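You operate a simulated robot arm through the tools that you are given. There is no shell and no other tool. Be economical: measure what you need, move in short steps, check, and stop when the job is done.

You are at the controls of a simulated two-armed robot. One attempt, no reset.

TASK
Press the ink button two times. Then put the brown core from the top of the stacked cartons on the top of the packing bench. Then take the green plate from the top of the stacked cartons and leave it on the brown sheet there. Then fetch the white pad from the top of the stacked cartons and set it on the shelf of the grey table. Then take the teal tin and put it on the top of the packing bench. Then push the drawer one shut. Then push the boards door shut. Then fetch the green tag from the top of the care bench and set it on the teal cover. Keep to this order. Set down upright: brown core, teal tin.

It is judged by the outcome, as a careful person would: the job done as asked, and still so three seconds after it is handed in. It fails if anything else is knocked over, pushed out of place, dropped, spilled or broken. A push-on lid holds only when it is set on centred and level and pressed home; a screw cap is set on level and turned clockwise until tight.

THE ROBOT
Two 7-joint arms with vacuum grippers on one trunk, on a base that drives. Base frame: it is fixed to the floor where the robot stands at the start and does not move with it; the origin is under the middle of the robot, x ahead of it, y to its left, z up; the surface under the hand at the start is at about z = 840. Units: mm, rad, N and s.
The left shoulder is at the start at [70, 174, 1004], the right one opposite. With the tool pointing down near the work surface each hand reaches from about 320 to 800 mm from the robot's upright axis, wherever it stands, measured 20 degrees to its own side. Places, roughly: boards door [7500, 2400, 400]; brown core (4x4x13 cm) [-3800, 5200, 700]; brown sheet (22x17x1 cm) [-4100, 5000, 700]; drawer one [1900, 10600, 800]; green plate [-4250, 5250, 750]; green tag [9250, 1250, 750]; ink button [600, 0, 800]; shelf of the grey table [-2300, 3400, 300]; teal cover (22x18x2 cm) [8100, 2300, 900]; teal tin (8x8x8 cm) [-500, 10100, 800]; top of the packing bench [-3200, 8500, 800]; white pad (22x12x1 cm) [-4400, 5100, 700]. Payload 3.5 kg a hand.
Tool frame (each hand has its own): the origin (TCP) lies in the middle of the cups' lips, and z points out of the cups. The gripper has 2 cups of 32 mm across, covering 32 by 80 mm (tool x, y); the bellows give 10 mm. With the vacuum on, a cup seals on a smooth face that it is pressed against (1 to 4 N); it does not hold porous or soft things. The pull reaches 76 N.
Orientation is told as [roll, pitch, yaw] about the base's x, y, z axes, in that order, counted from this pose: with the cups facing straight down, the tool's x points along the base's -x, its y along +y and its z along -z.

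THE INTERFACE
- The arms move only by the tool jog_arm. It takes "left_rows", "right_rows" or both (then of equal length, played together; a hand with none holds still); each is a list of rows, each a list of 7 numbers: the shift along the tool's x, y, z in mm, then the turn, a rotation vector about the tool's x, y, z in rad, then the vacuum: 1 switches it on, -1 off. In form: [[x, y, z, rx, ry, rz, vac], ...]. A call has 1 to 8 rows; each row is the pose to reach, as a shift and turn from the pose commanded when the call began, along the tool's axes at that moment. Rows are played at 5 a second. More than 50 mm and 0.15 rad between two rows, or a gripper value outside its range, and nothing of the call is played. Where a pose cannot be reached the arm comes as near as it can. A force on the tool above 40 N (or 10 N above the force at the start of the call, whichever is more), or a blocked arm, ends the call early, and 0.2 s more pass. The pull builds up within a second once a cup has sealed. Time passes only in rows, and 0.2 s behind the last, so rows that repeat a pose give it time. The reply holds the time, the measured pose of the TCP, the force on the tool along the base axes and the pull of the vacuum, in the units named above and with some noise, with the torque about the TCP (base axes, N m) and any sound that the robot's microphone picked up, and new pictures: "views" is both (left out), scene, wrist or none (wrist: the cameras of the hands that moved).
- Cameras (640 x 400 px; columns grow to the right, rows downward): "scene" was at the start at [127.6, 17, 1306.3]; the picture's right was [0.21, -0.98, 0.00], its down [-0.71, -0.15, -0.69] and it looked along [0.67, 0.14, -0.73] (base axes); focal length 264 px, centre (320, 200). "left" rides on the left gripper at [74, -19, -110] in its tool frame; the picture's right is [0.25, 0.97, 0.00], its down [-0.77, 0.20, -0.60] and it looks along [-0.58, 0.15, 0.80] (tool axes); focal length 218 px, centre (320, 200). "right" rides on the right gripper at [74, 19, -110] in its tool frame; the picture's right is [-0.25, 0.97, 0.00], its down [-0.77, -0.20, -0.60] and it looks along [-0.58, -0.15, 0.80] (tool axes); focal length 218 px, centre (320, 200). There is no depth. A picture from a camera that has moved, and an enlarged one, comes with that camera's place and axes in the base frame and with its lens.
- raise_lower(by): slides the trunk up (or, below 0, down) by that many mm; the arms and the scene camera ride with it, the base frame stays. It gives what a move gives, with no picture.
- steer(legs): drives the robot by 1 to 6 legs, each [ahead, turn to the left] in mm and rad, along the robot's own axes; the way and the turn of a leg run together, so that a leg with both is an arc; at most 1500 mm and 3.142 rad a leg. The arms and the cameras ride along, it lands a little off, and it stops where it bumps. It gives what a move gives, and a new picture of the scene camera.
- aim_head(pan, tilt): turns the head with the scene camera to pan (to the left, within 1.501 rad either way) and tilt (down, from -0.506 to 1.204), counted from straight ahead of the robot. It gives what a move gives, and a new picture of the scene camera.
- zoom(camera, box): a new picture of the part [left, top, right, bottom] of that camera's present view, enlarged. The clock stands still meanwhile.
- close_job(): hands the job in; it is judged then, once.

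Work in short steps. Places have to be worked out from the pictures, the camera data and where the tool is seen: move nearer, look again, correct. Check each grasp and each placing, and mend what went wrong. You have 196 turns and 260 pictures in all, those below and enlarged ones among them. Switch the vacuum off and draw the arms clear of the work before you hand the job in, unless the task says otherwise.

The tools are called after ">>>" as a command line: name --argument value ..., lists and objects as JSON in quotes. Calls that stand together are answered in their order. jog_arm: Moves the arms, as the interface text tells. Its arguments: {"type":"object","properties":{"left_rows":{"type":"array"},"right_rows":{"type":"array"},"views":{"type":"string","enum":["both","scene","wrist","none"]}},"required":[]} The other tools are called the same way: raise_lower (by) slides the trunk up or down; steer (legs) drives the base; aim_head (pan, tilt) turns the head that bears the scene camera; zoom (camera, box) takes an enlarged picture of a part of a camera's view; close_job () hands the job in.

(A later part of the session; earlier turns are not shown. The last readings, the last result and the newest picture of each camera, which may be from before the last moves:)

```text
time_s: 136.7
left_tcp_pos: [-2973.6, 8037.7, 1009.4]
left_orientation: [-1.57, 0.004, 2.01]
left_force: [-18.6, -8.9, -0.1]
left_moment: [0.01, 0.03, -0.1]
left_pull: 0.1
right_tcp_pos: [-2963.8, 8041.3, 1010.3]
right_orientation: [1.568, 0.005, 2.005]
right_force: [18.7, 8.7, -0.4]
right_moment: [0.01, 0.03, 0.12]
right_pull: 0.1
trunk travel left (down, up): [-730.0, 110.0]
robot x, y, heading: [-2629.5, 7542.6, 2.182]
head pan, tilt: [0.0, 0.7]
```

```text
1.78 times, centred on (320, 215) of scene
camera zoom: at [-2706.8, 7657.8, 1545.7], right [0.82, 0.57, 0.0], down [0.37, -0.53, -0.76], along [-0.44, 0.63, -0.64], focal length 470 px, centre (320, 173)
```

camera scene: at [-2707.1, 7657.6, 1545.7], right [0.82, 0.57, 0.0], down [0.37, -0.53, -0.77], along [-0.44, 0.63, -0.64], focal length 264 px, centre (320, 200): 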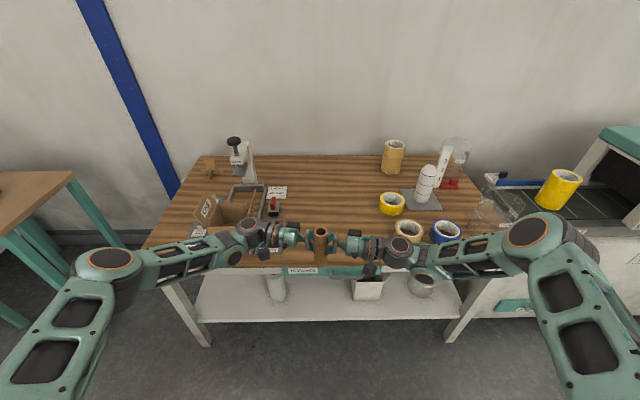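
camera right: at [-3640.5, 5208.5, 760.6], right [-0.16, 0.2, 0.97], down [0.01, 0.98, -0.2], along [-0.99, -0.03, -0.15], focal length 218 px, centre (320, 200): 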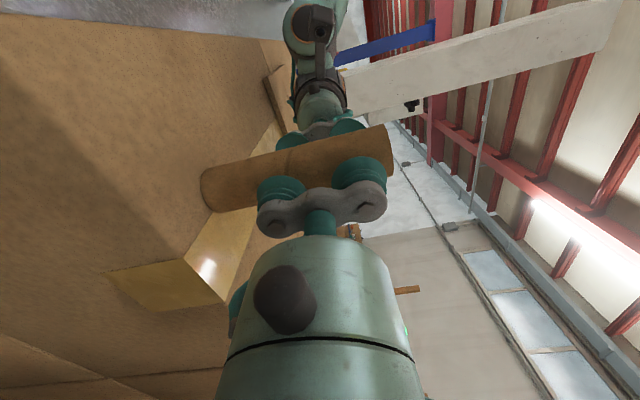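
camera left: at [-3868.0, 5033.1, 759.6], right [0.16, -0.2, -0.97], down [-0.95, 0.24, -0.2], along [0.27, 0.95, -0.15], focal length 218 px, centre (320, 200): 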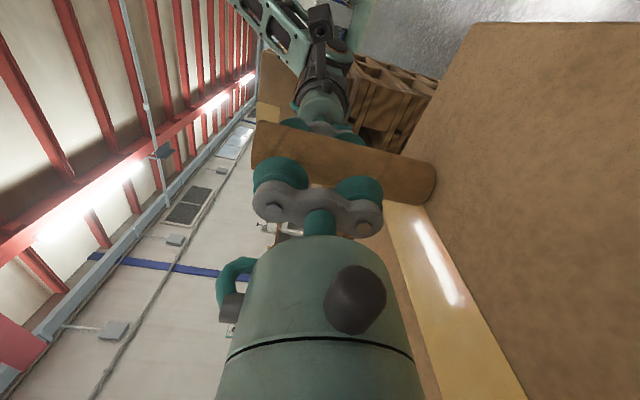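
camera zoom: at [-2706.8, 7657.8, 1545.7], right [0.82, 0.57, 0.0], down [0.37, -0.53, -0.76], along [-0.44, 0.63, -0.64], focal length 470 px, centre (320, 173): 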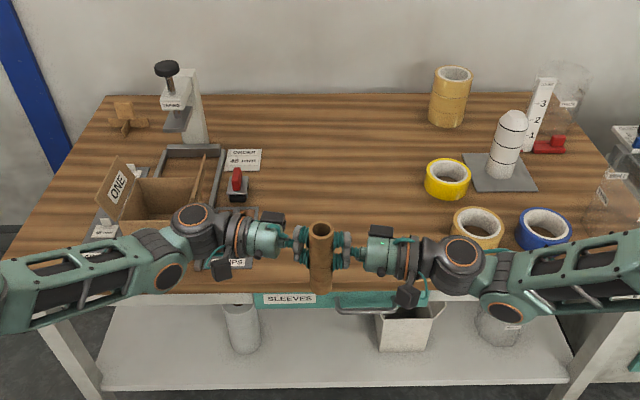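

Chosen spot: about 100 mm right of centre and 55 mm in from the front edge, clear of the tapes and trays. I move the base to line up there.

>>> steer --legs '[[0, -0.85], [223, 0], [0, 0.97]]'

>>> zoom --camera "scene" --box '[180, 160, 480, 320]'

```text
time_s: 143.0
left_tcp_pos: [-2976.6, 8208.3, 1011.4]
left_orientation: [-1.571, 0.005, 2.135]
left_force: [-30.5, -18.6, 0.0]
left_moment: [0.0, 0.01, -0.16]
left_pull: 0.1
right_tcp_pos: [-2968.0, 8213.7, 1010.2]
right_orientation: [1.569, 0.003, 2.128]
right_force: [31.3, 18.6, -1.1]
right_moment: [-0.03, 0.03, 0.12]
right_pull: 0.0
trunk travel left (down, up): [-730.0, 110.0]
robot x, y, heading: [-2576.6, 7758.4, 2.298]
head pan, tilt: [0.0, 0.7]
camera scene: at [-2666.3, 7863.7, 1545.7], right [0.75, 0.67, 0.0], down [0.43, -0.48, -0.76], along [-0.51, 0.57, -0.64], focal length 264 px, centre (320, 200)
```

scene: 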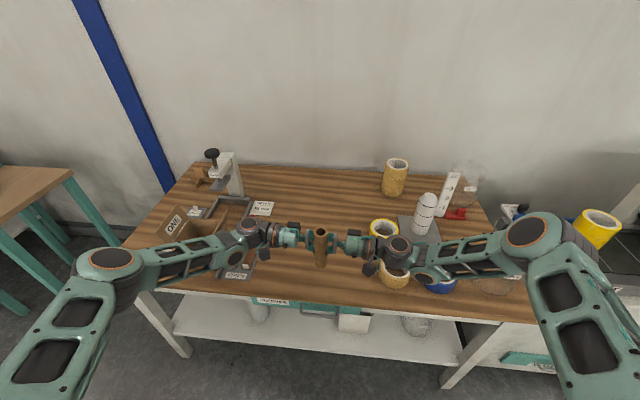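

```text
2.13 times, centred on (330, 240) of scene
camera zoom: at [-2666.3, 7863.7, 1545.7], right [0.75, 0.67, 0.0], down [0.43, -0.48, -0.76], along [-0.51, 0.57, -0.64], focal length 564 px, centre (299, 115)
```

zoom: 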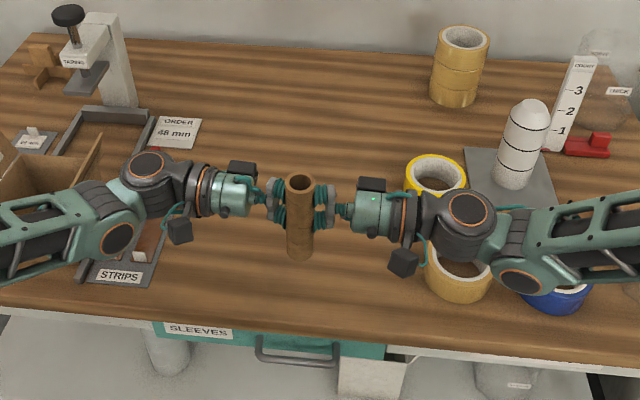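

The squeeze has grown to 36 N and the wrists will be low over tapes, so I ease 1 mm per side and tilt both tools 0.12 rad down-inward (wrists rise) while holding the core.

>>> jog_arm --left_rows '[[0, 0, -0.7, 0, 0, 0, -1], [0, 0, -0.7, -0.03, 0, 0, -1], [0, 0, -0.7, -0.06, 0, 0, -1], [0, 0, -0.7, -0.09, 0, 0, -1], [0, 0, -0.7, -0.12, 0, 0, -1]]' --right_rows '[[0, 0, -0.7, 0, 0, 0, -1], [0, 0, -0.7, 0.03, 0, 0, -1], [0, 0, -0.7, 0.06, 0, 0, -1], [0, 0, -0.7, 0.09, 0, 0, -1], [0, 0, -0.7, 0.12, 0, 0, -1]]' --views "none"

>>> zoom --camera "scene" --box '[250, 180, 390, 320]'

```text
time_s: 144.2
left_tcp_pos: [-2976.3, 8207.7, 1010.9]
left_orientation: [-1.449, 0.004, 2.132]
left_force: [-9.0, -5.1, -0.4]
left_moment: [0.01, -0.07, -0.03]
left_pull: 0.0
right_tcp_pos: [-2967.2, 8214.5, 1011.1]
right_orientation: [1.449, 0.004, 2.125]
right_force: [9.6, 5.4, 0.0]
right_moment: [-0.04, 0.04, -0.01]
right_pull: 0.0
trunk travel left (down, up): [-730.0, 110.0]
robot x, y, heading: [-2577.8, 7764.8, 2.302]
head pan, tilt: [0.0, 0.7]
```

```text
2.86 times, centred on (320, 250) of scene
camera zoom: at [-2666.1, 7863.3, 1545.7], right [0.75, 0.67, 0.0], down [0.43, -0.48, -0.76], along [-0.51, 0.57, -0.64], focal length 756 px, centre (320, 57)
```

zoom: 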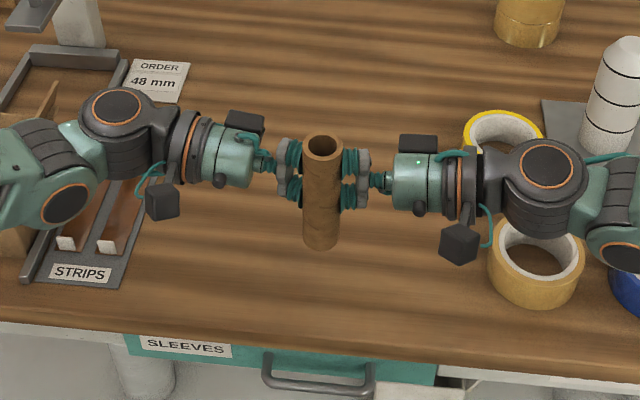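

Held at 11 N with the wrists raised. I drive 45 mm further in and lower the trunk by 135 mm.

>>> steer --legs '[[45, 0]]'

>>> raise_lower --by -135

>>> zoom --camera "scene" --box '[220, 160, 420, 320]'

```text
time_s: 145.1
left_tcp_pos: [-3000.3, 8233.8, 1017.7]
left_orientation: [-1.449, -0.008, 2.132]
left_force: [-9.8, -6.8, -1.0]
left_moment: [-0.03, 0.0, -0.03]
left_pull: 0.0
right_tcp_pos: [-2990.6, 8241.0, 1017.9]
right_orientation: [1.452, -0.007, 2.127]
right_force: [9.7, 5.3, 0.6]
right_moment: [0.03, 0.02, 0.0]
right_pull: 0.0
trunk travel left (down, up): [-730.0, 110.0]
robot x, y, heading: [-2602.5, 7797.0, 2.297]
head pan, tilt: [0.0, 0.7]
camera scene: at [-2687.8, 7887.5, 1546.9], right [0.75, 0.67, 0.0], down [0.43, -0.48, -0.77], along [-0.51, 0.57, -0.64], focal length 264 px, centre (320, 200)
```

scene: 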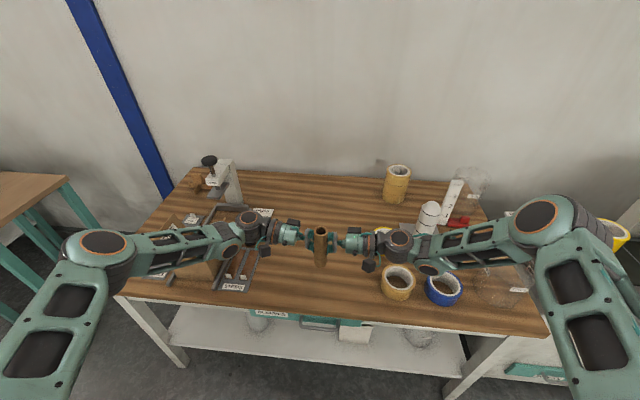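

```text
time_s: 146.8
left_tcp_pos: [-3006.6, 8239.5, 877.4]
left_orientation: [-1.453, 0.0, 2.133]
left_force: [-9.2, -5.1, -0.7]
left_moment: [0.03, -0.09, -0.01]
left_pull: 0.1
right_tcp_pos: [-2996.3, 8247.2, 876.9]
right_orientation: [1.45, 0.003, 2.126]
right_force: [8.8, 4.6, -0.1]
right_moment: [-0.02, 0.03, 0.0]
right_pull: 0.0
trunk travel left (down, up): [-595.0, 245.0]
robot x, y, heading: [-2605.0, 7796.0, 2.304]
head pan, tilt: [0.0, 0.7]
```

```text
2.50 times, centred on (320, 240) of scene
camera zoom: at [-2695.7, 7896.7, 1410.8], right [0.75, 0.67, 0.0], down [0.43, -0.48, -0.76], along [-0.51, 0.57, -0.64], focal length 661 px, centre (320, 100)
```

zoom: 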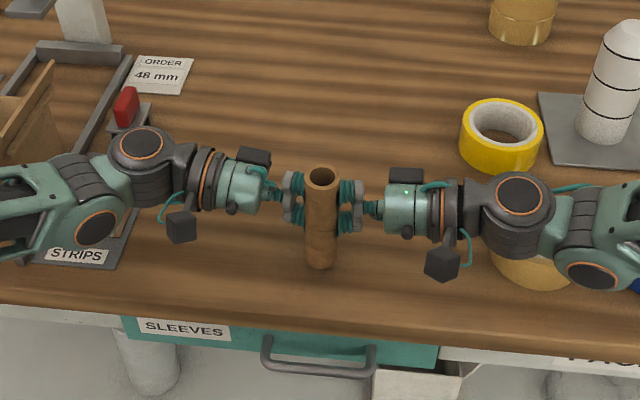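

Foot is near the bench now and wrists clear the tapes. I lower in small steps and watch vertical force.

>>> raise_lower --by -18

>>> zoom --camera "scene" --box '[260, 190, 380, 290]'

```text
time_s: 147.4
left_tcp_pos: [-3005.6, 8240.2, 859.2]
left_orientation: [-1.452, 0.001, 2.13]
left_force: [-7.0, -4.9, 0.4]
left_moment: [0.07, -0.01, -0.01]
left_pull: 0.1
right_tcp_pos: [-2996.1, 8246.3, 859.4]
right_orientation: [1.451, 0.0, 2.127]
right_force: [7.2, 4.4, 0.2]
right_moment: [-0.07, -0.03, 0.02]
right_pull: 0.0
trunk travel left (down, up): [-577.0, 263.0]
robot x, y, heading: [-2605.5, 7796.1, 2.304]
head pan, tilt: [0.0, 0.7]
```

```text
4.00 times, centred on (320, 240) of scene
camera zoom: at [-2695.7, 7896.7, 1392.6], right [0.75, 0.67, 0.0], down [0.43, -0.48, -0.77], along [-0.51, 0.57, -0.64], focal length 1058 px, centre (320, 40)
```

zoom: 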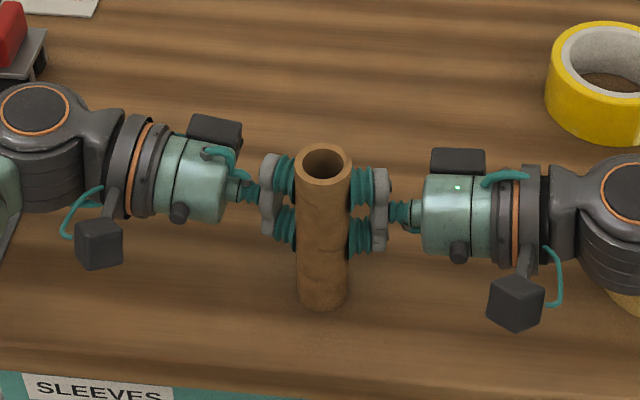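

>>> raise_lower --by -7

>>> raise_lower --by -5

>>> zoom --camera "scene" --box '[260, 190, 380, 290]'

```text
time_s: 148.0
left_tcp_pos: [-3004.8, 8241.1, 852.5]
left_orientation: [-1.45, 0.0, 2.129]
left_force: [-4.8, -2.4, 0.7]
left_moment: [0.0, 0.04, -0.02]
left_pull: 0.0
right_tcp_pos: [-2997.8, 8246.1, 851.3]
right_orientation: [1.449, 0.002, 2.128]
right_force: [3.7, 3.4, 1.5]
right_moment: [-0.01, 0.02, 0.04]
right_pull: 0.0
trunk travel left (down, up): [-570.0, 270.0]
robot x, y, heading: [-2603.9, 7793.4, 2.299]
head pan, tilt: [0.0, 0.7]
```

```text
time_s: 148.5
left_tcp_pos: [-3006.4, 8240.4, 846.4]
left_orientation: [-1.45, 0.001, 2.131]
left_force: [-4.7, -2.6, 0.7]
left_moment: [0.04, 0.02, -0.06]
left_pull: 0.1
right_tcp_pos: [-2995.6, 8246.2, 846.9]
right_orientation: [1.45, 0.002, 2.126]
right_force: [4.4, 2.9, 0.2]
right_moment: [0.02, 0.0, 0.01]
right_pull: 0.0
trunk travel left (down, up): [-565.0, 275.0]
robot x, y, heading: [-2605.6, 7797.7, 2.301]
head pan, tilt: [0.0, 0.7]
```

```text
4.00 times, centred on (320, 240) of scene
camera zoom: at [-2695.9, 7896.9, 1380.6], right [0.75, 0.67, 0.0], down [0.43, -0.48, -0.76], along [-0.51, 0.57, -0.64], focal length 1058 px, centre (320, 40)
```

zoom: 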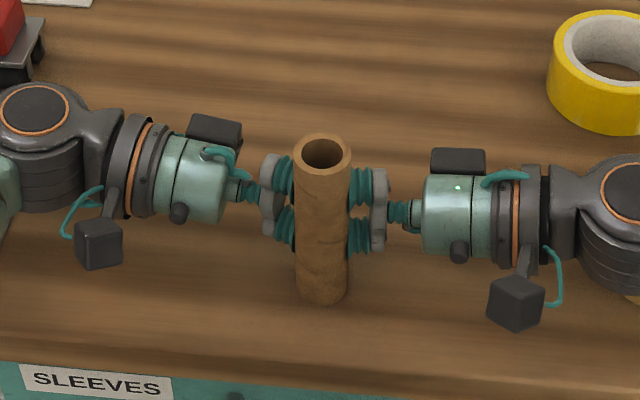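

The core slid up about 6 mm in the cups, so it stands on the bench. I open both hands slowly and symmetrically.

>>> jog_arm --left_rows '[[0, 0, -2, 0, 0, 0, -1], [0, 0, -5, 0, 0, 0, -1], [0, 0, -8, 0, 0, 0, -1], [0, 0, -12, 0, 0, 0, -1], [0, 0, -20, 0, 0, 0, -1], [0, 0, -35, 0, 0, 0, -1]]' --right_rows '[[0, 0, -2, 0, 0, 0, -1], [0, 0, -5, 0, 0, 0, -1], [0, 0, -8, 0, 0, 0, -1], [0, 0, -12, 0, 0, 0, -1], [0, 0, -20, 0, 0, 0, -1], [0, 0, -35, 0, 0, 0, -1]]' --views "none"

>>> zoom --camera "scene" --box '[220, 160, 420, 320]'

```text
time_s: 149.9
left_tcp_pos: [-3035.5, 8221.5, 851.5]
left_orientation: [-1.45, 0.001, 2.132]
left_force: [-1.2, 0.2, -0.5]
left_moment: [0.03, 0.02, 0.03]
left_pull: 0.1
right_tcp_pos: [-2966.5, 8266.3, 851.4]
right_orientation: [1.45, 0.0, 2.127]
right_force: [0.1, 0.1, 0.6]
right_moment: [-0.01, 0.02, -0.01]
right_pull: 0.1
trunk travel left (down, up): [-565.0, 275.0]
robot x, y, heading: [-2603.5, 7796.4, 2.299]
head pan, tilt: [0.0, 0.7]
```

```text
2.50 times, centred on (320, 240) of scene
camera zoom: at [-2695.7, 7896.7, 1380.7], right [0.75, 0.67, 0.0], down [0.43, -0.48, -0.76], along [-0.51, 0.57, -0.64], focal length 661 px, centre (320, 100)
```

zoom: 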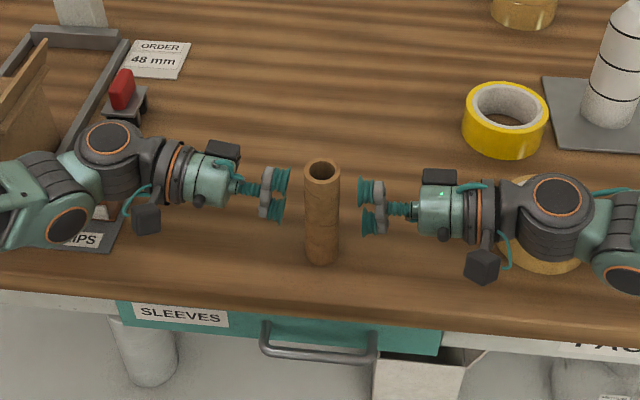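

Core stands upright on the packing bench. I raise the trunk, back away, and return both hands to tool-down.

>>> raise_lower --by 180

>>> steer --legs '[[-450, 0]]'

>>> jog_arm --left_rows '[[0, 0, 0, -0.145, 0, 0, -1], [0, 0, 0, -0.29, 0, 0, -1], [0, 0, 0, -0.435, 0, 0, -1], [0, 0, 0, -0.58, 0, 0, -1], [0, 0, 0, -0.725, 0, 0, -1], [0, 0, 0, -0.87, 0, 0, -1], [0, 0, 0, -1.015, 0, 0, -1], [0, 0, 0, -1.16, 0, 0, -1]]' --right_rows '[[0, 0, -20, 0.145, 0, 0, -1], [0, 0, -40, 0.29, 0, 0, -1], [0, 0, -60, 0.435, 0, 0, -1], [0, 0, -80, 0.58, 0, 0, -1], [0, 0, -100, 0.725, 0, 0, -1], [0, 0, -120, 0.87, 0, 0, -1], [0, 0, -130, 1.015, 0, 0, -1], [0, 0, -140, 1.16, 0, 0, -1]]' --views "none"

>>> jog_arm --left_rows '[[0, 0, 0, -0.145, 0, 0, -1], [0, 0, 0, -0.29, 0, 0, -1]]' --right_rows '[[0, 0, 0, 0.145, 0, 0, -1], [0, 0, 0, 0.29, 0, 0, -1]]' --views "scene"

```text
time_s: 151.9
left_tcp_pos: [-3034.4, 8222.8, 1032.3]
left_orientation: [-1.45, 0.002, 2.131]
left_force: [0.1, 0.0, -0.2]
left_moment: [0.02, 0.03, -0.03]
left_pull: 0.1
right_tcp_pos: [-2966.9, 8264.4, 1030.8]
right_orientation: [1.451, 0.002, 2.126]
right_force: [-0.2, -0.1, -0.6]
right_moment: [0.0, 0.02, -0.03]
right_pull: 0.1
trunk travel left (down, up): [-745.0, 95.0]
robot x, y, heading: [-2606.6, 7794.6, 2.302]
head pan, tilt: [0.0, 0.7]
```

```text
time_s: 154.6
left_tcp_pos: [-2735.5, 7886.8, 1030.2]
left_orientation: [-1.45, 0.002, 2.132]
left_force: [-0.5, -0.3, 0.4]
left_moment: [0.02, 0.01, 0.0]
left_pull: 0.1
right_tcp_pos: [-2666.3, 7928.6, 1030.2]
right_orientation: [1.451, 0.002, 2.128]
right_force: [-1.2, -1.1, 0.1]
right_moment: [-0.02, 0.0, -0.01]
right_pull: 0.1
trunk travel left (down, up): [-745.0, 95.0]
robot x, y, heading: [-2302.2, 7458.8, 2.302]
head pan, tilt: [0.0, 0.7]
camera scene: at [-2396.0, 7561.7, 1560.6], right [0.74, 0.67, 0.0], down [0.43, -0.48, -0.76], along [-0.51, 0.57, -0.64], focal length 264 px, centre (320, 200)
```

scene: 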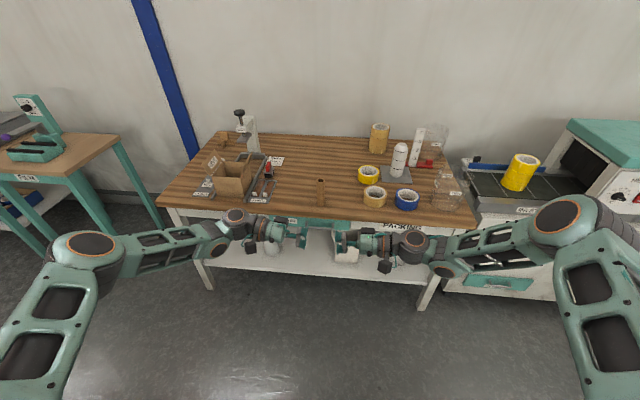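

```text
time_s: 156.4
left_tcp_pos: [-2735.4, 7886.4, 1031.6]
left_orientation: [-0.288, 0.0, 2.131]
left_force: [-0.1, 0.6, -0.1]
left_moment: [-0.03, 0.0, 0.02]
left_pull: 0.1
right_tcp_pos: [-2546.9, 8003.3, 1048.0]
right_orientation: [0.288, 0.001, 2.126]
right_force: [0.2, 0.8, 0.3]
right_moment: [-0.01, -0.01, -0.04]
right_pull: 0.0
trunk travel left (down, up): [-745.0, 95.0]
robot x, y, heading: [-2307.5, 7461.0, 2.3]
head pan, tilt: [0.0, 0.7]
```

```text
time_s: 157.0
left_tcp_pos: [-2736.1, 7885.4, 1032.4]
left_orientation: [0.0, 0.0, 2.133]
left_force: [0.6, 0.1, 0.3]
left_moment: [0.01, 0.0, -0.02]
left_pull: 0.1
right_tcp_pos: [-2547.4, 8003.4, 1048.4]
right_orientation: [-0.002, -0.001, 2.126]
right_force: [-0.3, -0.9, -0.7]
right_moment: [-0.01, 0.01, -0.01]
right_pull: 0.1
trunk travel left (down, up): [-745.0, 95.0]
robot x, y, heading: [-2306.2, 7459.3, 2.299]
head pan, tilt: [0.0, 0.7]
camera scene: at [-2395.0, 7561.0, 1560.8], right [0.74, 0.67, 0.0], down [0.43, -0.48, -0.77], along [-0.51, 0.57, -0.64], focal length 264 px, centre (320, 200)
```

scene: 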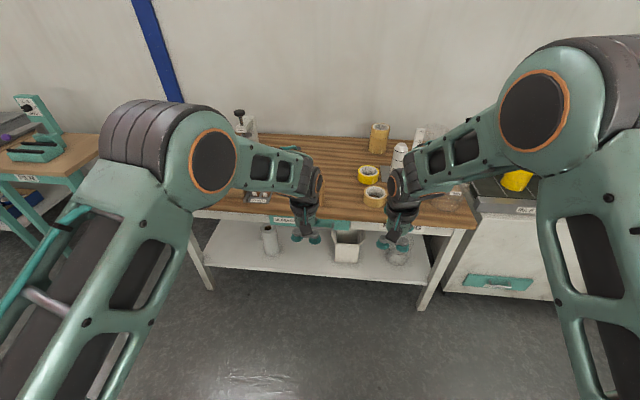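

Hands are down. I tuck them in a bit and drive the corridor between the pallet and wall tables to the back of the cartons.

>>> jog_arm --left_rows '[[40, 20, 0, 0, 0, 0, -1], [80, 40, 0, 0, 0, 0, -1], [110, 60, 0, 0, 0, 0, -1]]' --right_rows '[[40, -20, 0, 0, 0, 0, -1], [80, -40, 0, 0, 0, 0, -1], [110, -40, 0, 0, 0, 0, -1]]' --views "none"

>>> steer --legs '[[0, 1.025], [1043, 0], [0, 0.434]]'

```text
time_s: 157.8
left_tcp_pos: [-2729.8, 7758.9, 1032.3]
left_orientation: [-0.001, 0.0, 2.132]
left_force: [-0.2, -0.4, 0.4]
left_moment: [0.02, -0.02, -0.01]
left_pull: 0.1
right_tcp_pos: [-2456.8, 7930.3, 1048.7]
right_orientation: [-0.002, 0.001, 2.127]
right_force: [0.9, 0.9, 0.5]
right_moment: [0.01, -0.01, 0.01]
right_pull: 0.1
trunk travel left (down, up): [-745.0, 95.0]
robot x, y, heading: [-2305.7, 7464.3, 2.302]
head pan, tilt: [0.0, 0.7]
```

```text
time_s: 167.1
left_tcp_pos: [-3676.7, 6888.1, 1032.0]
left_orientation: [-0.001, 0.002, -2.704]
left_force: [0.3, -0.1, -0.1]
left_moment: [0.02, -0.01, -0.01]
left_pull: 0.1
right_tcp_pos: [-3812.1, 7179.0, 1048.0]
right_orientation: [0.0, 0.002, -2.708]
right_force: [-0.3, -0.2, -0.1]
right_moment: [0.0, 0.0, -0.04]
right_pull: 0.0
trunk travel left (down, up): [-745.0, 95.0]
robot x, y, heading: [-3325.1, 7267.3, -2.531]
head pan, tilt: [0.0, 0.7]
camera scene: at [-3438.1, 7195.0, 1560.7], right [-0.57, 0.82, 0.0], down [0.53, 0.37, -0.76], along [-0.63, -0.44, -0.64], focal length 264 px, centre (320, 200)
```

scene: 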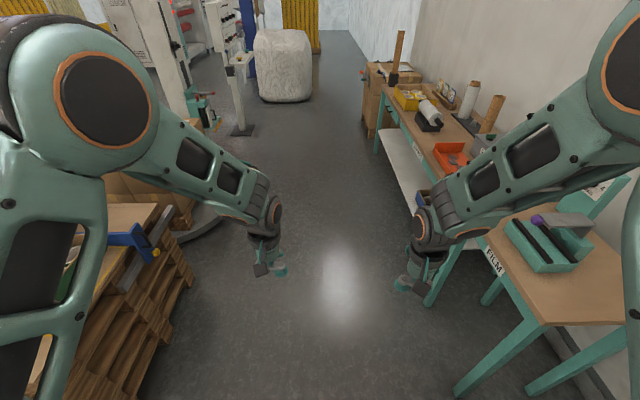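

The corridor is clear. I drive to behind the cartons and turn to face them.

>>> steer --legs '[[1400, 0], [350, 0], [0, 1.572]]'

>>> aim_head --pan 0 --tilt 0.75

```text
time_s: 179.7
left_tcp_pos: [-4373.7, 5913.9, 1032.7]
left_orientation: [-0.001, 0.002, -1.13]
left_force: [-0.2, 0.5, 0.0]
left_moment: [-0.01, -0.01, 0.0]
left_pull: 0.2
right_tcp_pos: [-4663.9, 5777.6, 1048.4]
right_orientation: [0.002, 0.002, -1.133]
right_force: [0.2, -1.0, 0.1]
right_moment: [0.02, 0.01, -0.01]
right_pull: 0.0
trunk travel left (down, up): [-745.0, 95.0]
robot x, y, heading: [-4757.0, 6265.4, -0.959]
head pan, tilt: [0.0, 0.7]
camera scene: at [-4681.3, 6153.0, 1560.7], right [-0.82, -0.57, 0.0], down [-0.37, 0.53, -0.76], along [0.44, -0.63, -0.64], focal length 264 px, centre (320, 200)
```

scene: 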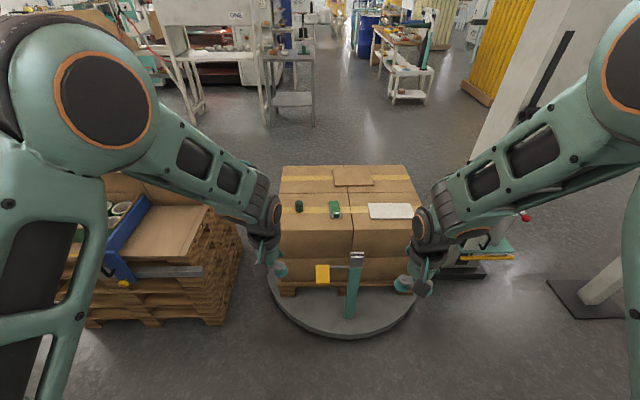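

```text
time_s: 180.3
left_tcp_pos: [-4374.5, 5914.6, 1031.8]
left_orientation: [0.0, 0.003, -1.13]
left_force: [0.6, -0.5, -0.6]
left_moment: [0.04, 0.01, -0.02]
left_pull: 0.0
right_tcp_pos: [-4664.6, 5778.2, 1046.8]
right_orientation: [0.0, 0.001, -1.135]
right_force: [1.0, 0.3, 0.6]
right_moment: [-0.02, 0.02, 0.03]
right_pull: 0.0
trunk travel left (down, up): [-745.0, 95.0]
robot x, y, heading: [-4750.0, 6264.0, -0.963]
head pan, tilt: [0.0, 0.75]
camera scene: at [-4682.2, 6154.8, 1556.4], right [-0.82, -0.57, 0.0], down [-0.39, 0.56, -0.73], along [0.42, -0.6, -0.68], focal length 264 px, centre (320, 200)
```

scene: 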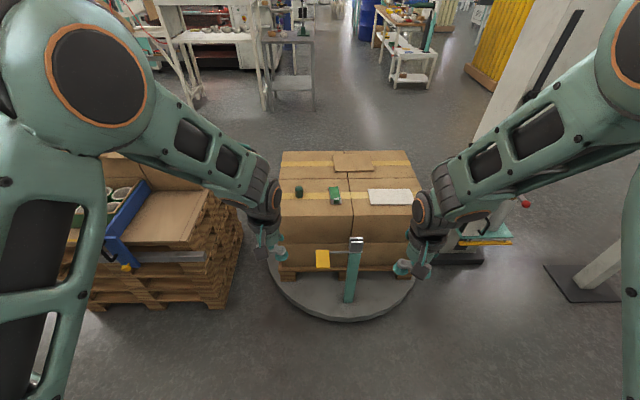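

From the back I see the plate near (-4160, 5276) and the pad near (-4406, 5145); a wrapper post (z about 590) stands at the disc edge. I zoom on the items.

>>> zoom --camera "scene" --box '[270, 140, 430, 240]'

```text
4.00 times, centred on (350, 190) of scene
camera zoom: at [-4682.2, 6154.8, 1556.4], right [-0.82, -0.57, 0.0], down [-0.39, 0.56, -0.73], along [0.42, -0.6, -0.68], focal length 1058 px, centre (200, 240)
```

zoom: 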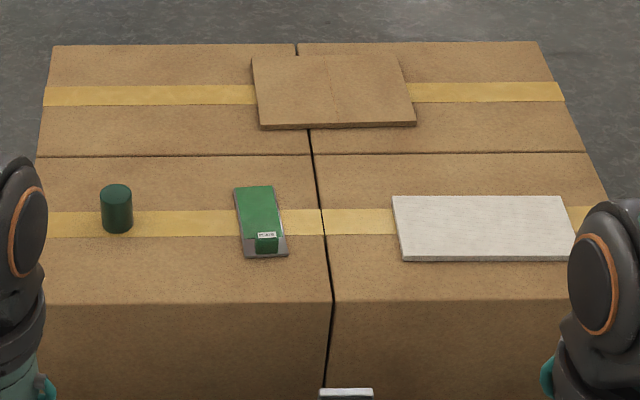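

The plate is about 5.5 x 13 cm with a block at the near end. I drive closer, angle so the right hand is best placed, and lower the trunk.

>>> steer --legs '[[0, -0.158], [420, 0], [0, 0.44]]'

>>> raise_lower --by -200

>>> aim_head --pan -0.2 --tilt 0.85

```text
time_s: 184.9
left_tcp_pos: [-4109.8, 5659.3, 1032.2]
left_orientation: [-0.001, 0.003, -0.847]
left_force: [-1.1, -0.3, -0.2]
left_moment: [0.01, -0.02, -0.02]
left_pull: 0.1
right_tcp_pos: [-4351.2, 5446.1, 1048.7]
right_orientation: [0.003, 0.002, -0.854]
right_force: [0.9, -0.3, 0.1]
right_moment: [0.02, -0.02, 0.02]
right_pull: 0.0
trunk travel left (down, up): [-745.0, 95.0]
robot x, y, heading: [-4574.0, 5887.0, -0.675]
head pan, tilt: [0.0, 0.75]
camera scene: at [-4473.7, 5803.9, 1556.4], right [-0.63, -0.78, 0.0], down [-0.53, 0.43, -0.73], along [0.57, -0.46, -0.68], focal length 264 px, centre (320, 200)
```

scene: 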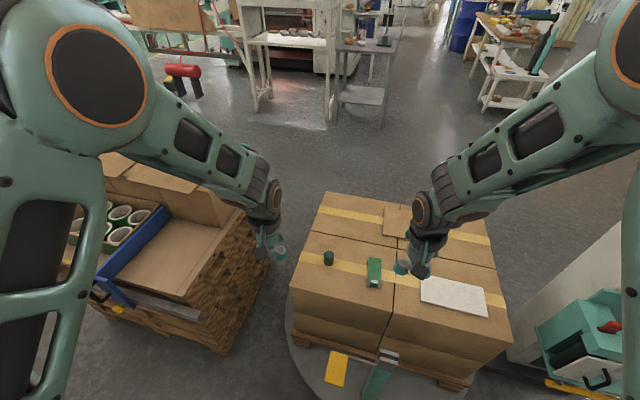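

```text
time_s: 187.0
left_tcp_pos: [-4111.9, 5658.9, 831.8]
left_orientation: [-0.001, 0.003, -0.849]
left_force: [-0.2, 0.5, -0.6]
left_moment: [0.03, -0.02, -0.04]
left_pull: 0.1
right_tcp_pos: [-4351.2, 5446.7, 848.2]
right_orientation: [0.0, 0.0, -0.854]
right_force: [-0.8, -1.1, -0.7]
right_moment: [0.03, 0.02, 0.0]
right_pull: 0.0
trunk travel left (down, up): [-545.0, 295.0]
robot x, y, heading: [-4582.0, 5890.3, -0.682]
head pan, tilt: [0.0, 0.75]
```

```text
time_s: 187.8
left_tcp_pos: [-4111.3, 5658.6, 831.5]
left_orientation: [-0.001, 0.001, -0.849]
left_force: [-0.7, -0.3, -0.6]
left_moment: [0.03, -0.02, 0.05]
left_pull: 0.1
right_tcp_pos: [-4351.5, 5447.2, 848.8]
right_orientation: [0.002, 0.001, -0.854]
right_force: [0.2, 0.1, 0.0]
right_moment: [-0.01, 0.01, 0.0]
right_pull: 0.0
trunk travel left (down, up): [-545.0, 295.0]
robot x, y, heading: [-4574.3, 5884.7, -0.685]
head pan, tilt: [-0.201, 0.85]
camera scene: at [-4488.2, 5796.4, 1348.4], right [-0.77, -0.64, 0.0], down [-0.48, 0.58, -0.66], along [0.42, -0.51, -0.75], focal length 264 px, centre (320, 200)
```

scene: 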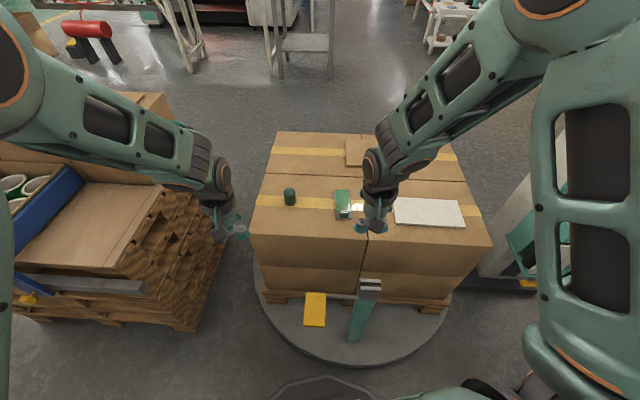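

>>> zoom --camera "scene" --box '[300, 160, 400, 240]'

```text
5.00 times, centred on (350, 200) of scene
camera zoom: at [-4488.2, 5796.4, 1348.4], right [-0.77, -0.64, 0.0], down [-0.48, 0.58, -0.66], along [0.42, -0.51, -0.75], focal length 1322 px, centre (170, 200)
```

zoom: 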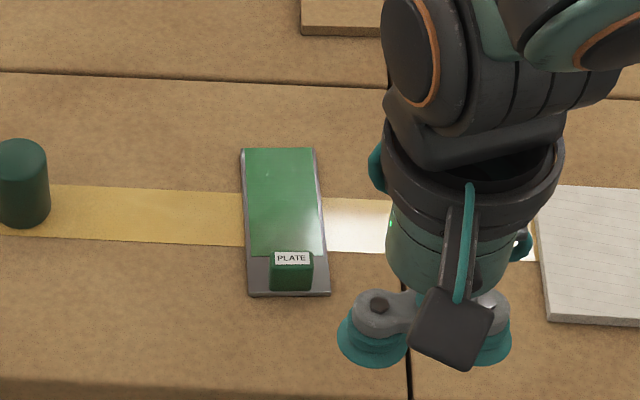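

Green flat centre at about (-4165, 5285, z~663). I bring the right hand over it so that its +y cup is centred on the green, 55 mm above.

>>> jog_arm --right_rows '[[-41, 2, 20, 0, 0, 0, -1], [-82, 3, 40, 0, 0, 0, -1], [-123, 5, 60, 0, 0, 0, -1], [-164, 7, 80, 0, 0, 0, -1], [-205, 8, 105, 0, 0, 0, -1], [-243, 10, 128, 0, 0, 0, -1]]' --views "both"

```text
time_s: 189.2
left_tcp_pos: [-4109.3, 5658.1, 832.2]
left_orientation: [0.001, 0.002, -0.848]
left_force: [0.0, -0.8, 0.1]
left_moment: [0.01, 0.04, 0.01]
left_pull: 0.1
right_tcp_pos: [-4184.1, 5270.1, 717.7]
right_orientation: [0.001, 0.003, -0.854]
right_force: [-0.5, -1.1, -0.5]
right_moment: [0.05, 0.01, 0.02]
right_pull: 0.3
trunk travel left (down, up): [-545.0, 295.0]
robot x, y, heading: [-4575.8, 5888.4, -0.68]
head pan, tilt: [-0.201, 0.85]
camera scene: at [-4487.2, 5794.8, 1348.3], right [-0.77, -0.64, 0.0], down [-0.48, 0.58, -0.66], along [0.42, -0.51, -0.75], focal length 264 px, centre (320, 200)
camera right: at [-4217.9, 5337.9, 828.9], right [0.9, 0.45, 0.0], down [0.36, -0.71, 0.6], along [0.27, -0.54, -0.8], focal length 218 px, centre (320, 200)
```

scene: 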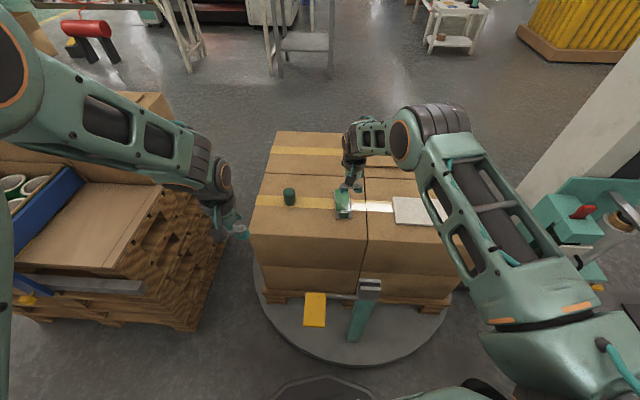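
right: 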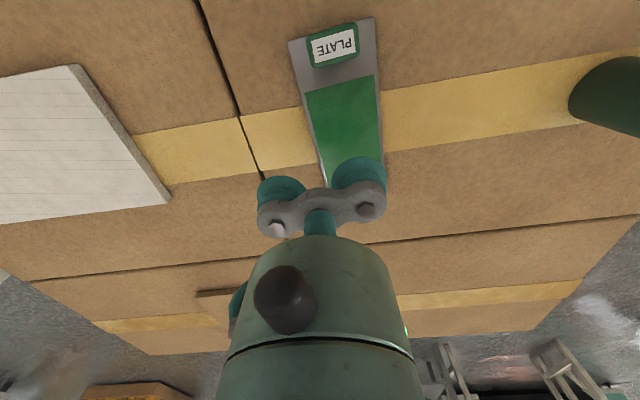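

The +y cup will land at the green's centre. I descend, slowly at the end, with vacuum on.

>>> jog_arm --right_rows '[[0, 0, 20, 0, 0, 0, 1], [0, 0, 40, 0, 0, 0, 1], [0, 0, 48, 0, 0, 0, 1], [0, 0, 52, 0, 0, 0, 1], [0, 0, 55, 0, 0, 0, 1], [0, 0, 57, 0, 0, 0, 1], [0, 0, 57, 0, 0, 0, 1]]' --views "wrist"

```text
time_s: 190.8
left_tcp_pos: [-4110.8, 5658.2, 833.4]
left_orientation: [0.001, 0.0, -0.848]
left_force: [-0.4, 0.4, 0.8]
left_moment: [-0.02, -0.03, 0.0]
left_pull: 0.0
right_tcp_pos: [-4185.2, 5271.1, 663.7]
right_orientation: [0.0, -0.001, -0.854]
right_force: [-0.7, -1.1, 7.6]
right_moment: [0.77, -0.77, 0.12]
right_pull: 37.5
trunk travel left (down, up): [-545.0, 295.0]
robot x, y, heading: [-4576.0, 5885.0, -0.681]
head pan, tilt: [-0.201, 0.85]
camera right: at [-4218.1, 5338.9, 774.3], right [0.9, 0.45, 0.0], down [0.35, -0.71, 0.6], along [0.27, -0.54, -0.8], focal length 218 px, centre (320, 200)
```

right: 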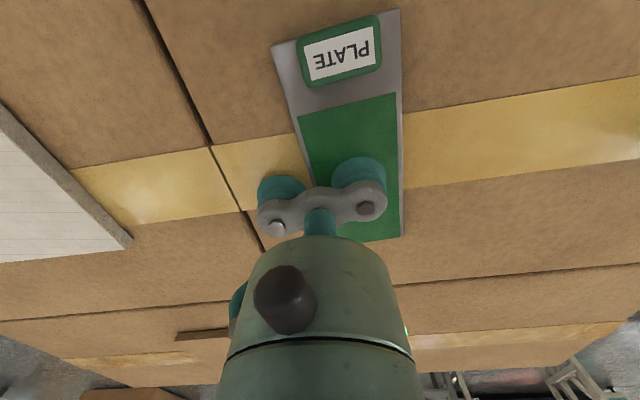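

Sealed (37 N). I lift the plate, draw it in, and raise the trunk for travel.

>>> jog_arm --right_rows '[[0, 0, -10, 0, 0, 0, 1], [0, 0, -40, 0, 0, 0, 1], [0, 0, -80, 0, 0, 0, 1], [30, 0, -110, 0, 0, 0, 1], [70, 0, -125, 0, 0, 0, 1], [110, 0, -135, 0, 0, 0, 1], [150, 0, -145, 0, 0, 0, 1], [190, 0, -150, 0, 0, 0, 1]]' --views "wrist"

>>> raise_lower --by 200

```text
time_s: 192.6
left_tcp_pos: [-4110.7, 5658.7, 832.7]
left_orientation: [0.001, 0.001, -0.849]
left_force: [0.2, -1.2, 1.2]
left_moment: [0.01, -0.01, 0.0]
left_pull: 0.1
right_tcp_pos: [-4309.0, 5416.5, 812.2]
right_orientation: [0.0, 0.001, -0.853]
right_force: [-0.3, -0.1, -2.4]
right_moment: [0.42, -0.58, 0.01]
right_pull: 37.3
trunk travel left (down, up): [-545.0, 295.0]
robot x, y, heading: [-4578.4, 5886.8, -0.674]
head pan, tilt: [-0.201, 0.85]
camera right: at [-4343.2, 5483.9, 923.2], right [0.9, 0.45, 0.0], down [0.35, -0.71, 0.6], along [0.27, -0.54, -0.8], focal length 218 px, centre (320, 200)
```

right: 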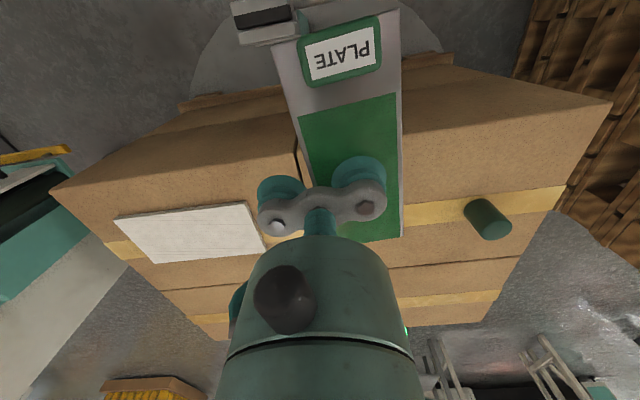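

```text
time_s: 194.7
left_tcp_pos: [-4110.4, 5659.1, 1031.2]
left_orientation: [0.0, 0.002, -0.848]
left_force: [0.0, 0.7, -0.6]
left_moment: [0.01, 0.0, 0.02]
left_pull: 0.0
right_tcp_pos: [-4308.7, 5414.9, 1011.0]
right_orientation: [0.0, 0.003, -0.854]
right_force: [0.0, 0.2, -2.0]
right_moment: [0.4, -0.6, 0.04]
right_pull: 38.6
trunk travel left (down, up): [-745.0, 95.0]
robot x, y, heading: [-4575.4, 5889.2, -0.677]
head pan, tilt: [-0.201, 0.85]
```

Plate held well. I retrace the corridor route toward the front of the cartons.

>>> steer --legs '[[0, -0.44], [-420, 0], [0, 1.737], [1400, 0], [350, 0]]'

```text
time_s: 211.3
left_tcp_pos: [-2977.0, 7661.4, 1033.9]
left_orientation: [-0.001, 0.0, 0.446]
left_force: [0.6, -0.6, -0.4]
left_moment: [0.0, 0.01, 0.0]
left_pull: 0.0
right_tcp_pos: [-2796.9, 7403.3, 1012.3]
right_orientation: [0.001, 0.0, 0.44]
right_force: [-0.9, 0.2, -3.1]
right_moment: [0.67, 0.24, 0.0]
right_pull: 37.9
trunk travel left (down, up): [-745.0, 95.0]
robot x, y, heading: [-3325.2, 7276.7, 0.613]
head pan, tilt: [-0.201, 0.85]
camera scene: at [-3213.8, 7336.9, 1548.5], right [0.4, -0.92, 0.0], down [-0.69, -0.3, -0.66], along [0.6, 0.26, -0.75], focal length 264 px, centre (320, 200)
```

scene: 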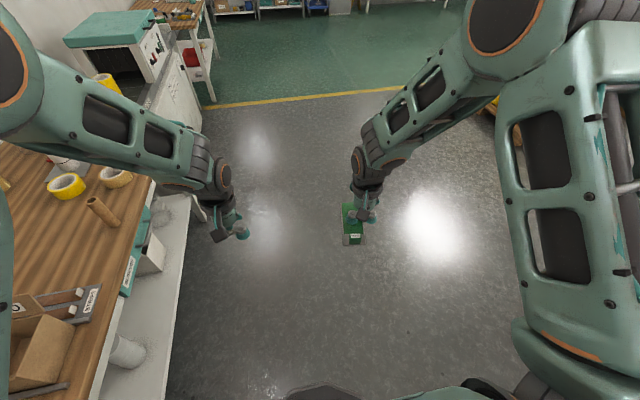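

>>> steer --legs '[[0, -0.936], [1186, 0], [0, -1.003], [1031, 0], [0, -0.947], [1000, 0]]'

```text
time_s: 234.3
left_tcp_pos: [-2833.7, 4670.5, 1032.2]
left_orientation: [0.001, 0.001, -2.442]
left_force: [0.3, 0.6, -0.5]
left_moment: [0.01, 0.02, 0.0]
left_pull: 0.0
right_tcp_pos: [-3071.9, 4874.4, 1012.0]
right_orientation: [-0.001, -0.001, -2.446]
right_force: [-0.7, -0.2, -3.2]
right_moment: [-0.6, -0.41, 0.06]
right_pull: 37.2
trunk travel left (down, up): [-745.0, 95.0]
robot x, y, heading: [-2592.3, 5130.4, -2.27]
head pan, tilt: [-0.201, 0.85]
camera scene: at [-2687.9, 5045.1, 1548.4], right [-0.62, 0.78, 0.0], down [0.59, 0.47, -0.66], along [-0.52, -0.41, -0.75], focal length 264 px, centre (320, 200)
```

scene: 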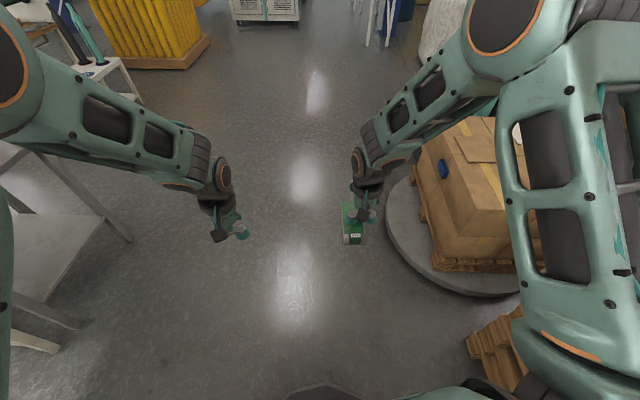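

>>> steer --legs '[[1020, 0], [0, -0.957], [527, 0], [0, -0.716]]'

>>> aim_head --pan -0.3 --tilt 0.85

```text
time_s: 246.6
left_tcp_pos: [-4205.0, 4691.3, 1031.0]
left_orientation: [-0.004, 0.002, 2.164]
left_force: [0.3, -0.2, -0.9]
left_moment: [-0.01, 0.01, -0.01]
left_pull: 0.0
right_tcp_pos: [-3976.6, 4905.8, 1012.2]
right_orientation: [0.0, 0.002, 2.159]
right_force: [0.4, 0.2, -2.8]
right_moment: [-0.36, 0.66, 0.04]
right_pull: 37.6
trunk travel left (down, up): [-745.0, 95.0]
robot x, y, heading: [-3769.9, 4399.7, 2.334]
head pan, tilt: [-0.201, 0.85]
camera scene: at [-3849.9, 4506.1, 1548.4], right [0.85, 0.53, 0.0], down [0.4, -0.64, -0.66], along [-0.35, 0.56, -0.75], focal length 264 px, centre (320, 200)
```

scene: 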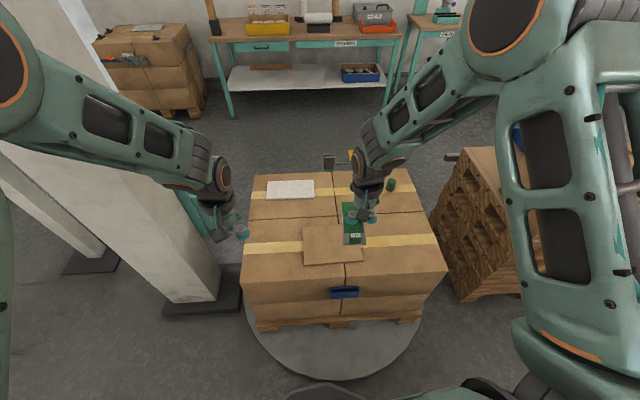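

```text
time_s: 247.3
left_tcp_pos: [-4205.0, 4691.3, 1032.4]
left_orientation: [-0.001, 0.002, 2.165]
left_force: [0.8, 0.4, 0.2]
left_moment: [0.0, 0.01, -0.01]
left_pull: 0.0
right_tcp_pos: [-3976.2, 4906.6, 1011.2]
right_orientation: [0.002, 0.001, 2.16]
right_force: [0.5, -0.5, -2.5]
right_moment: [-0.36, 0.61, 0.01]
right_pull: 38.0
trunk travel left (down, up): [-745.0, 95.0]
robot x, y, heading: [-3768.3, 4404.3, 2.332]
head pan, tilt: [-0.3, 0.85]
camera scene: at [-3842.5, 4510.3, 1548.4], right [0.89, 0.45, 0.0], down [0.34, -0.67, -0.66], along [-0.29, 0.59, -0.75], focal length 264 px, centre (320, 200)
```

scene: 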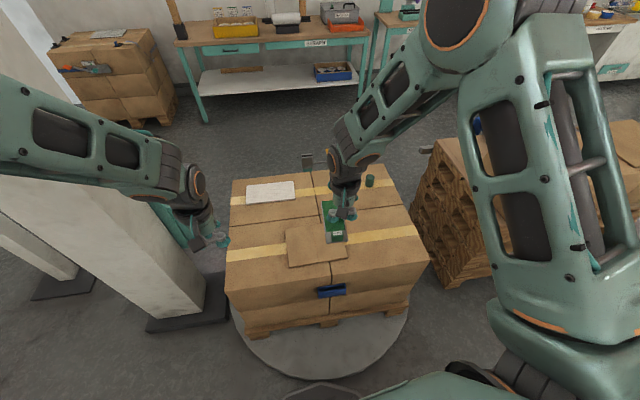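

Sheet centre is again about (-4105, 5004). I lower the trunk and carry the plate above the sheet.

>>> raise_lower --by -200

>>> jog_arm --right_rows '[[-40, 7, 0, 0, 0, 0, 1], [-80, 14, 0, 0, 0, 0, 1], [-120, 21, 20, 0, 0, 0, 1], [-150, 26, 45, 0, 0, 0, 1], [-165, 29, 75, 0, 0, 0, 1], [-165, 29, 100, 0, 0, 0, 1]]' --views "both"

>>> zoom --camera "scene" --box '[250, 170, 410, 290]'

```text
time_s: 249.5
left_tcp_pos: [-4204.5, 4690.0, 832.4]
left_orientation: [0.0, 0.002, 2.165]
left_force: [-0.4, 0.5, -0.5]
left_moment: [-0.01, -0.03, -0.03]
left_pull: 0.0
right_tcp_pos: [-3978.5, 4905.6, 812.0]
right_orientation: [-0.001, 0.001, 2.16]
right_force: [-0.3, -1.0, -3.0]
right_moment: [-0.33, 0.66, 0.0]
right_pull: 37.9
trunk travel left (down, up): [-545.0, 295.0]
robot x, y, heading: [-3772.0, 4400.6, 2.334]
head pan, tilt: [-0.3, 0.85]
```

```text
time_s: 250.9
left_tcp_pos: [-4204.3, 4689.9, 831.3]
left_orientation: [0.0, 0.003, 2.164]
left_force: [-0.4, 0.3, 1.1]
left_moment: [-0.03, 0.03, -0.01]
left_pull: 0.0
right_tcp_pos: [-4092.4, 5027.1, 711.7]
right_orientation: [-0.001, 0.003, 2.159]
right_force: [0.0, 0.3, -2.8]
right_moment: [-0.35, 0.64, 0.05]
right_pull: 38.2
trunk travel left (down, up): [-545.0, 295.0]
robot x, y, heading: [-3773.3, 4401.8, 2.33]
head pan, tilt: [-0.3, 0.85]
camera scene: at [-3842.9, 4510.7, 1348.4], right [0.9, 0.45, 0.0], down [0.34, -0.67, -0.66], along [-0.29, 0.59, -0.75], focal length 264 px, centre (320, 200)
camera right: at [-4067.8, 4955.2, 822.2], right [-0.95, -0.33, 0.0], down [-0.26, 0.75, 0.6], along [-0.2, 0.57, -0.8], focal length 218 px, centre (320, 200)
```

scene: 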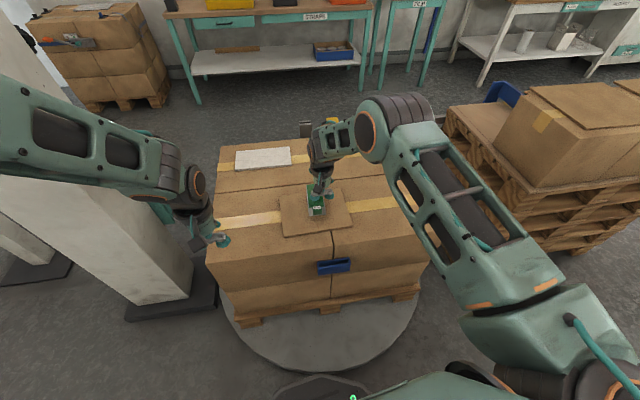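
right: 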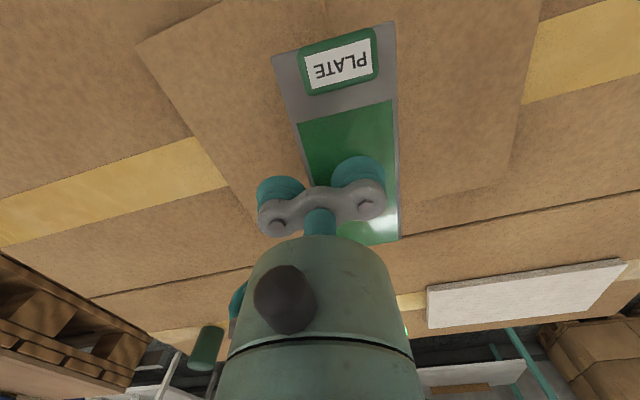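

```text
3.33 times, centred on (330, 230) of scene
camera zoom: at [-3842.9, 4510.7, 1348.4], right [0.9, 0.45, 0.0], down [0.34, -0.67, -0.66], along [-0.29, 0.59, -0.75], focal length 881 px, centre (287, 100)
```

zoom: 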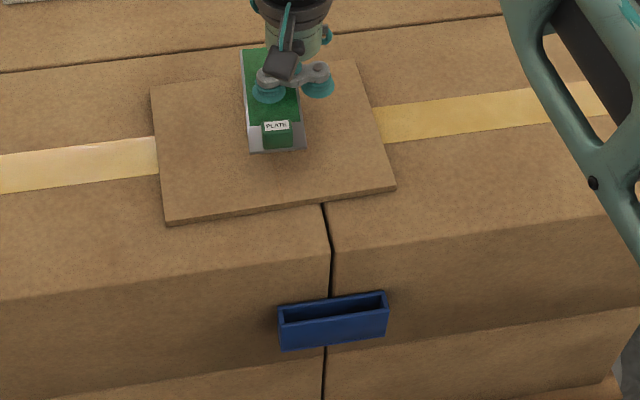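

The plate would land about 20 mm too far; I shift 20 mm back toward me, lower onto the sheet, and check contact.

>>> jog_arm --right_rows '[[20, 0, 0, 0, 0, 0, 1], [20, 0, 15, 0, 0, 0, 1], [20, 0, 28, 0, 0, 0, 1], [20, 0, 33, 0, 0, 0, 1], [20, 0, 36, 0, 0, 0, 1], [20, 0, 38, 0, 0, 0, 1]]' --views "wrist"

>>> zoom --camera "scene" --box '[250, 170, 410, 290]'

```text
time_s: 252.3
left_tcp_pos: [-4204.8, 4689.7, 833.4]
left_orientation: [0.0, 0.0, 2.165]
left_force: [-1.0, -0.7, 0.1]
left_moment: [0.01, -0.02, -0.03]
left_pull: 0.0
right_tcp_pos: [-4082.0, 5010.4, 674.1]
right_orientation: [-0.001, -0.001, 2.159]
right_force: [-0.3, 1.0, 5.2]
right_moment: [-0.83, 0.76, -0.02]
right_pull: 37.9
trunk travel left (down, up): [-545.0, 295.0]
robot x, y, heading: [-3773.0, 4405.7, 2.329]
head pan, tilt: [-0.3, 0.85]
camera right: at [-4056.8, 4937.9, 785.0], right [-0.95, -0.33, 0.0], down [-0.26, 0.75, 0.6], along [-0.2, 0.57, -0.8], focal length 218 px, centre (320, 200)
```

right: 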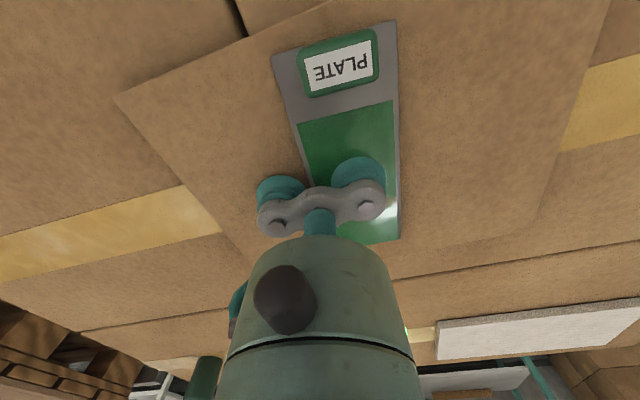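

```text
3.33 times, centred on (330, 230) of scene
camera zoom: at [-3842.3, 4509.5, 1348.6], right [0.9, 0.45, 0.0], down [0.33, -0.67, -0.66], along [-0.29, 0.59, -0.75], focal length 881 px, centre (287, 100)
```

zoom: 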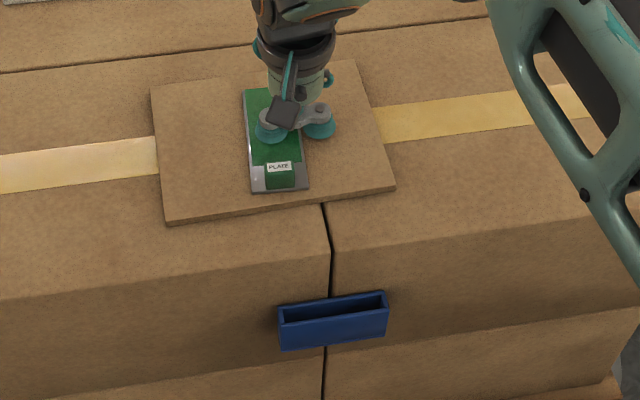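

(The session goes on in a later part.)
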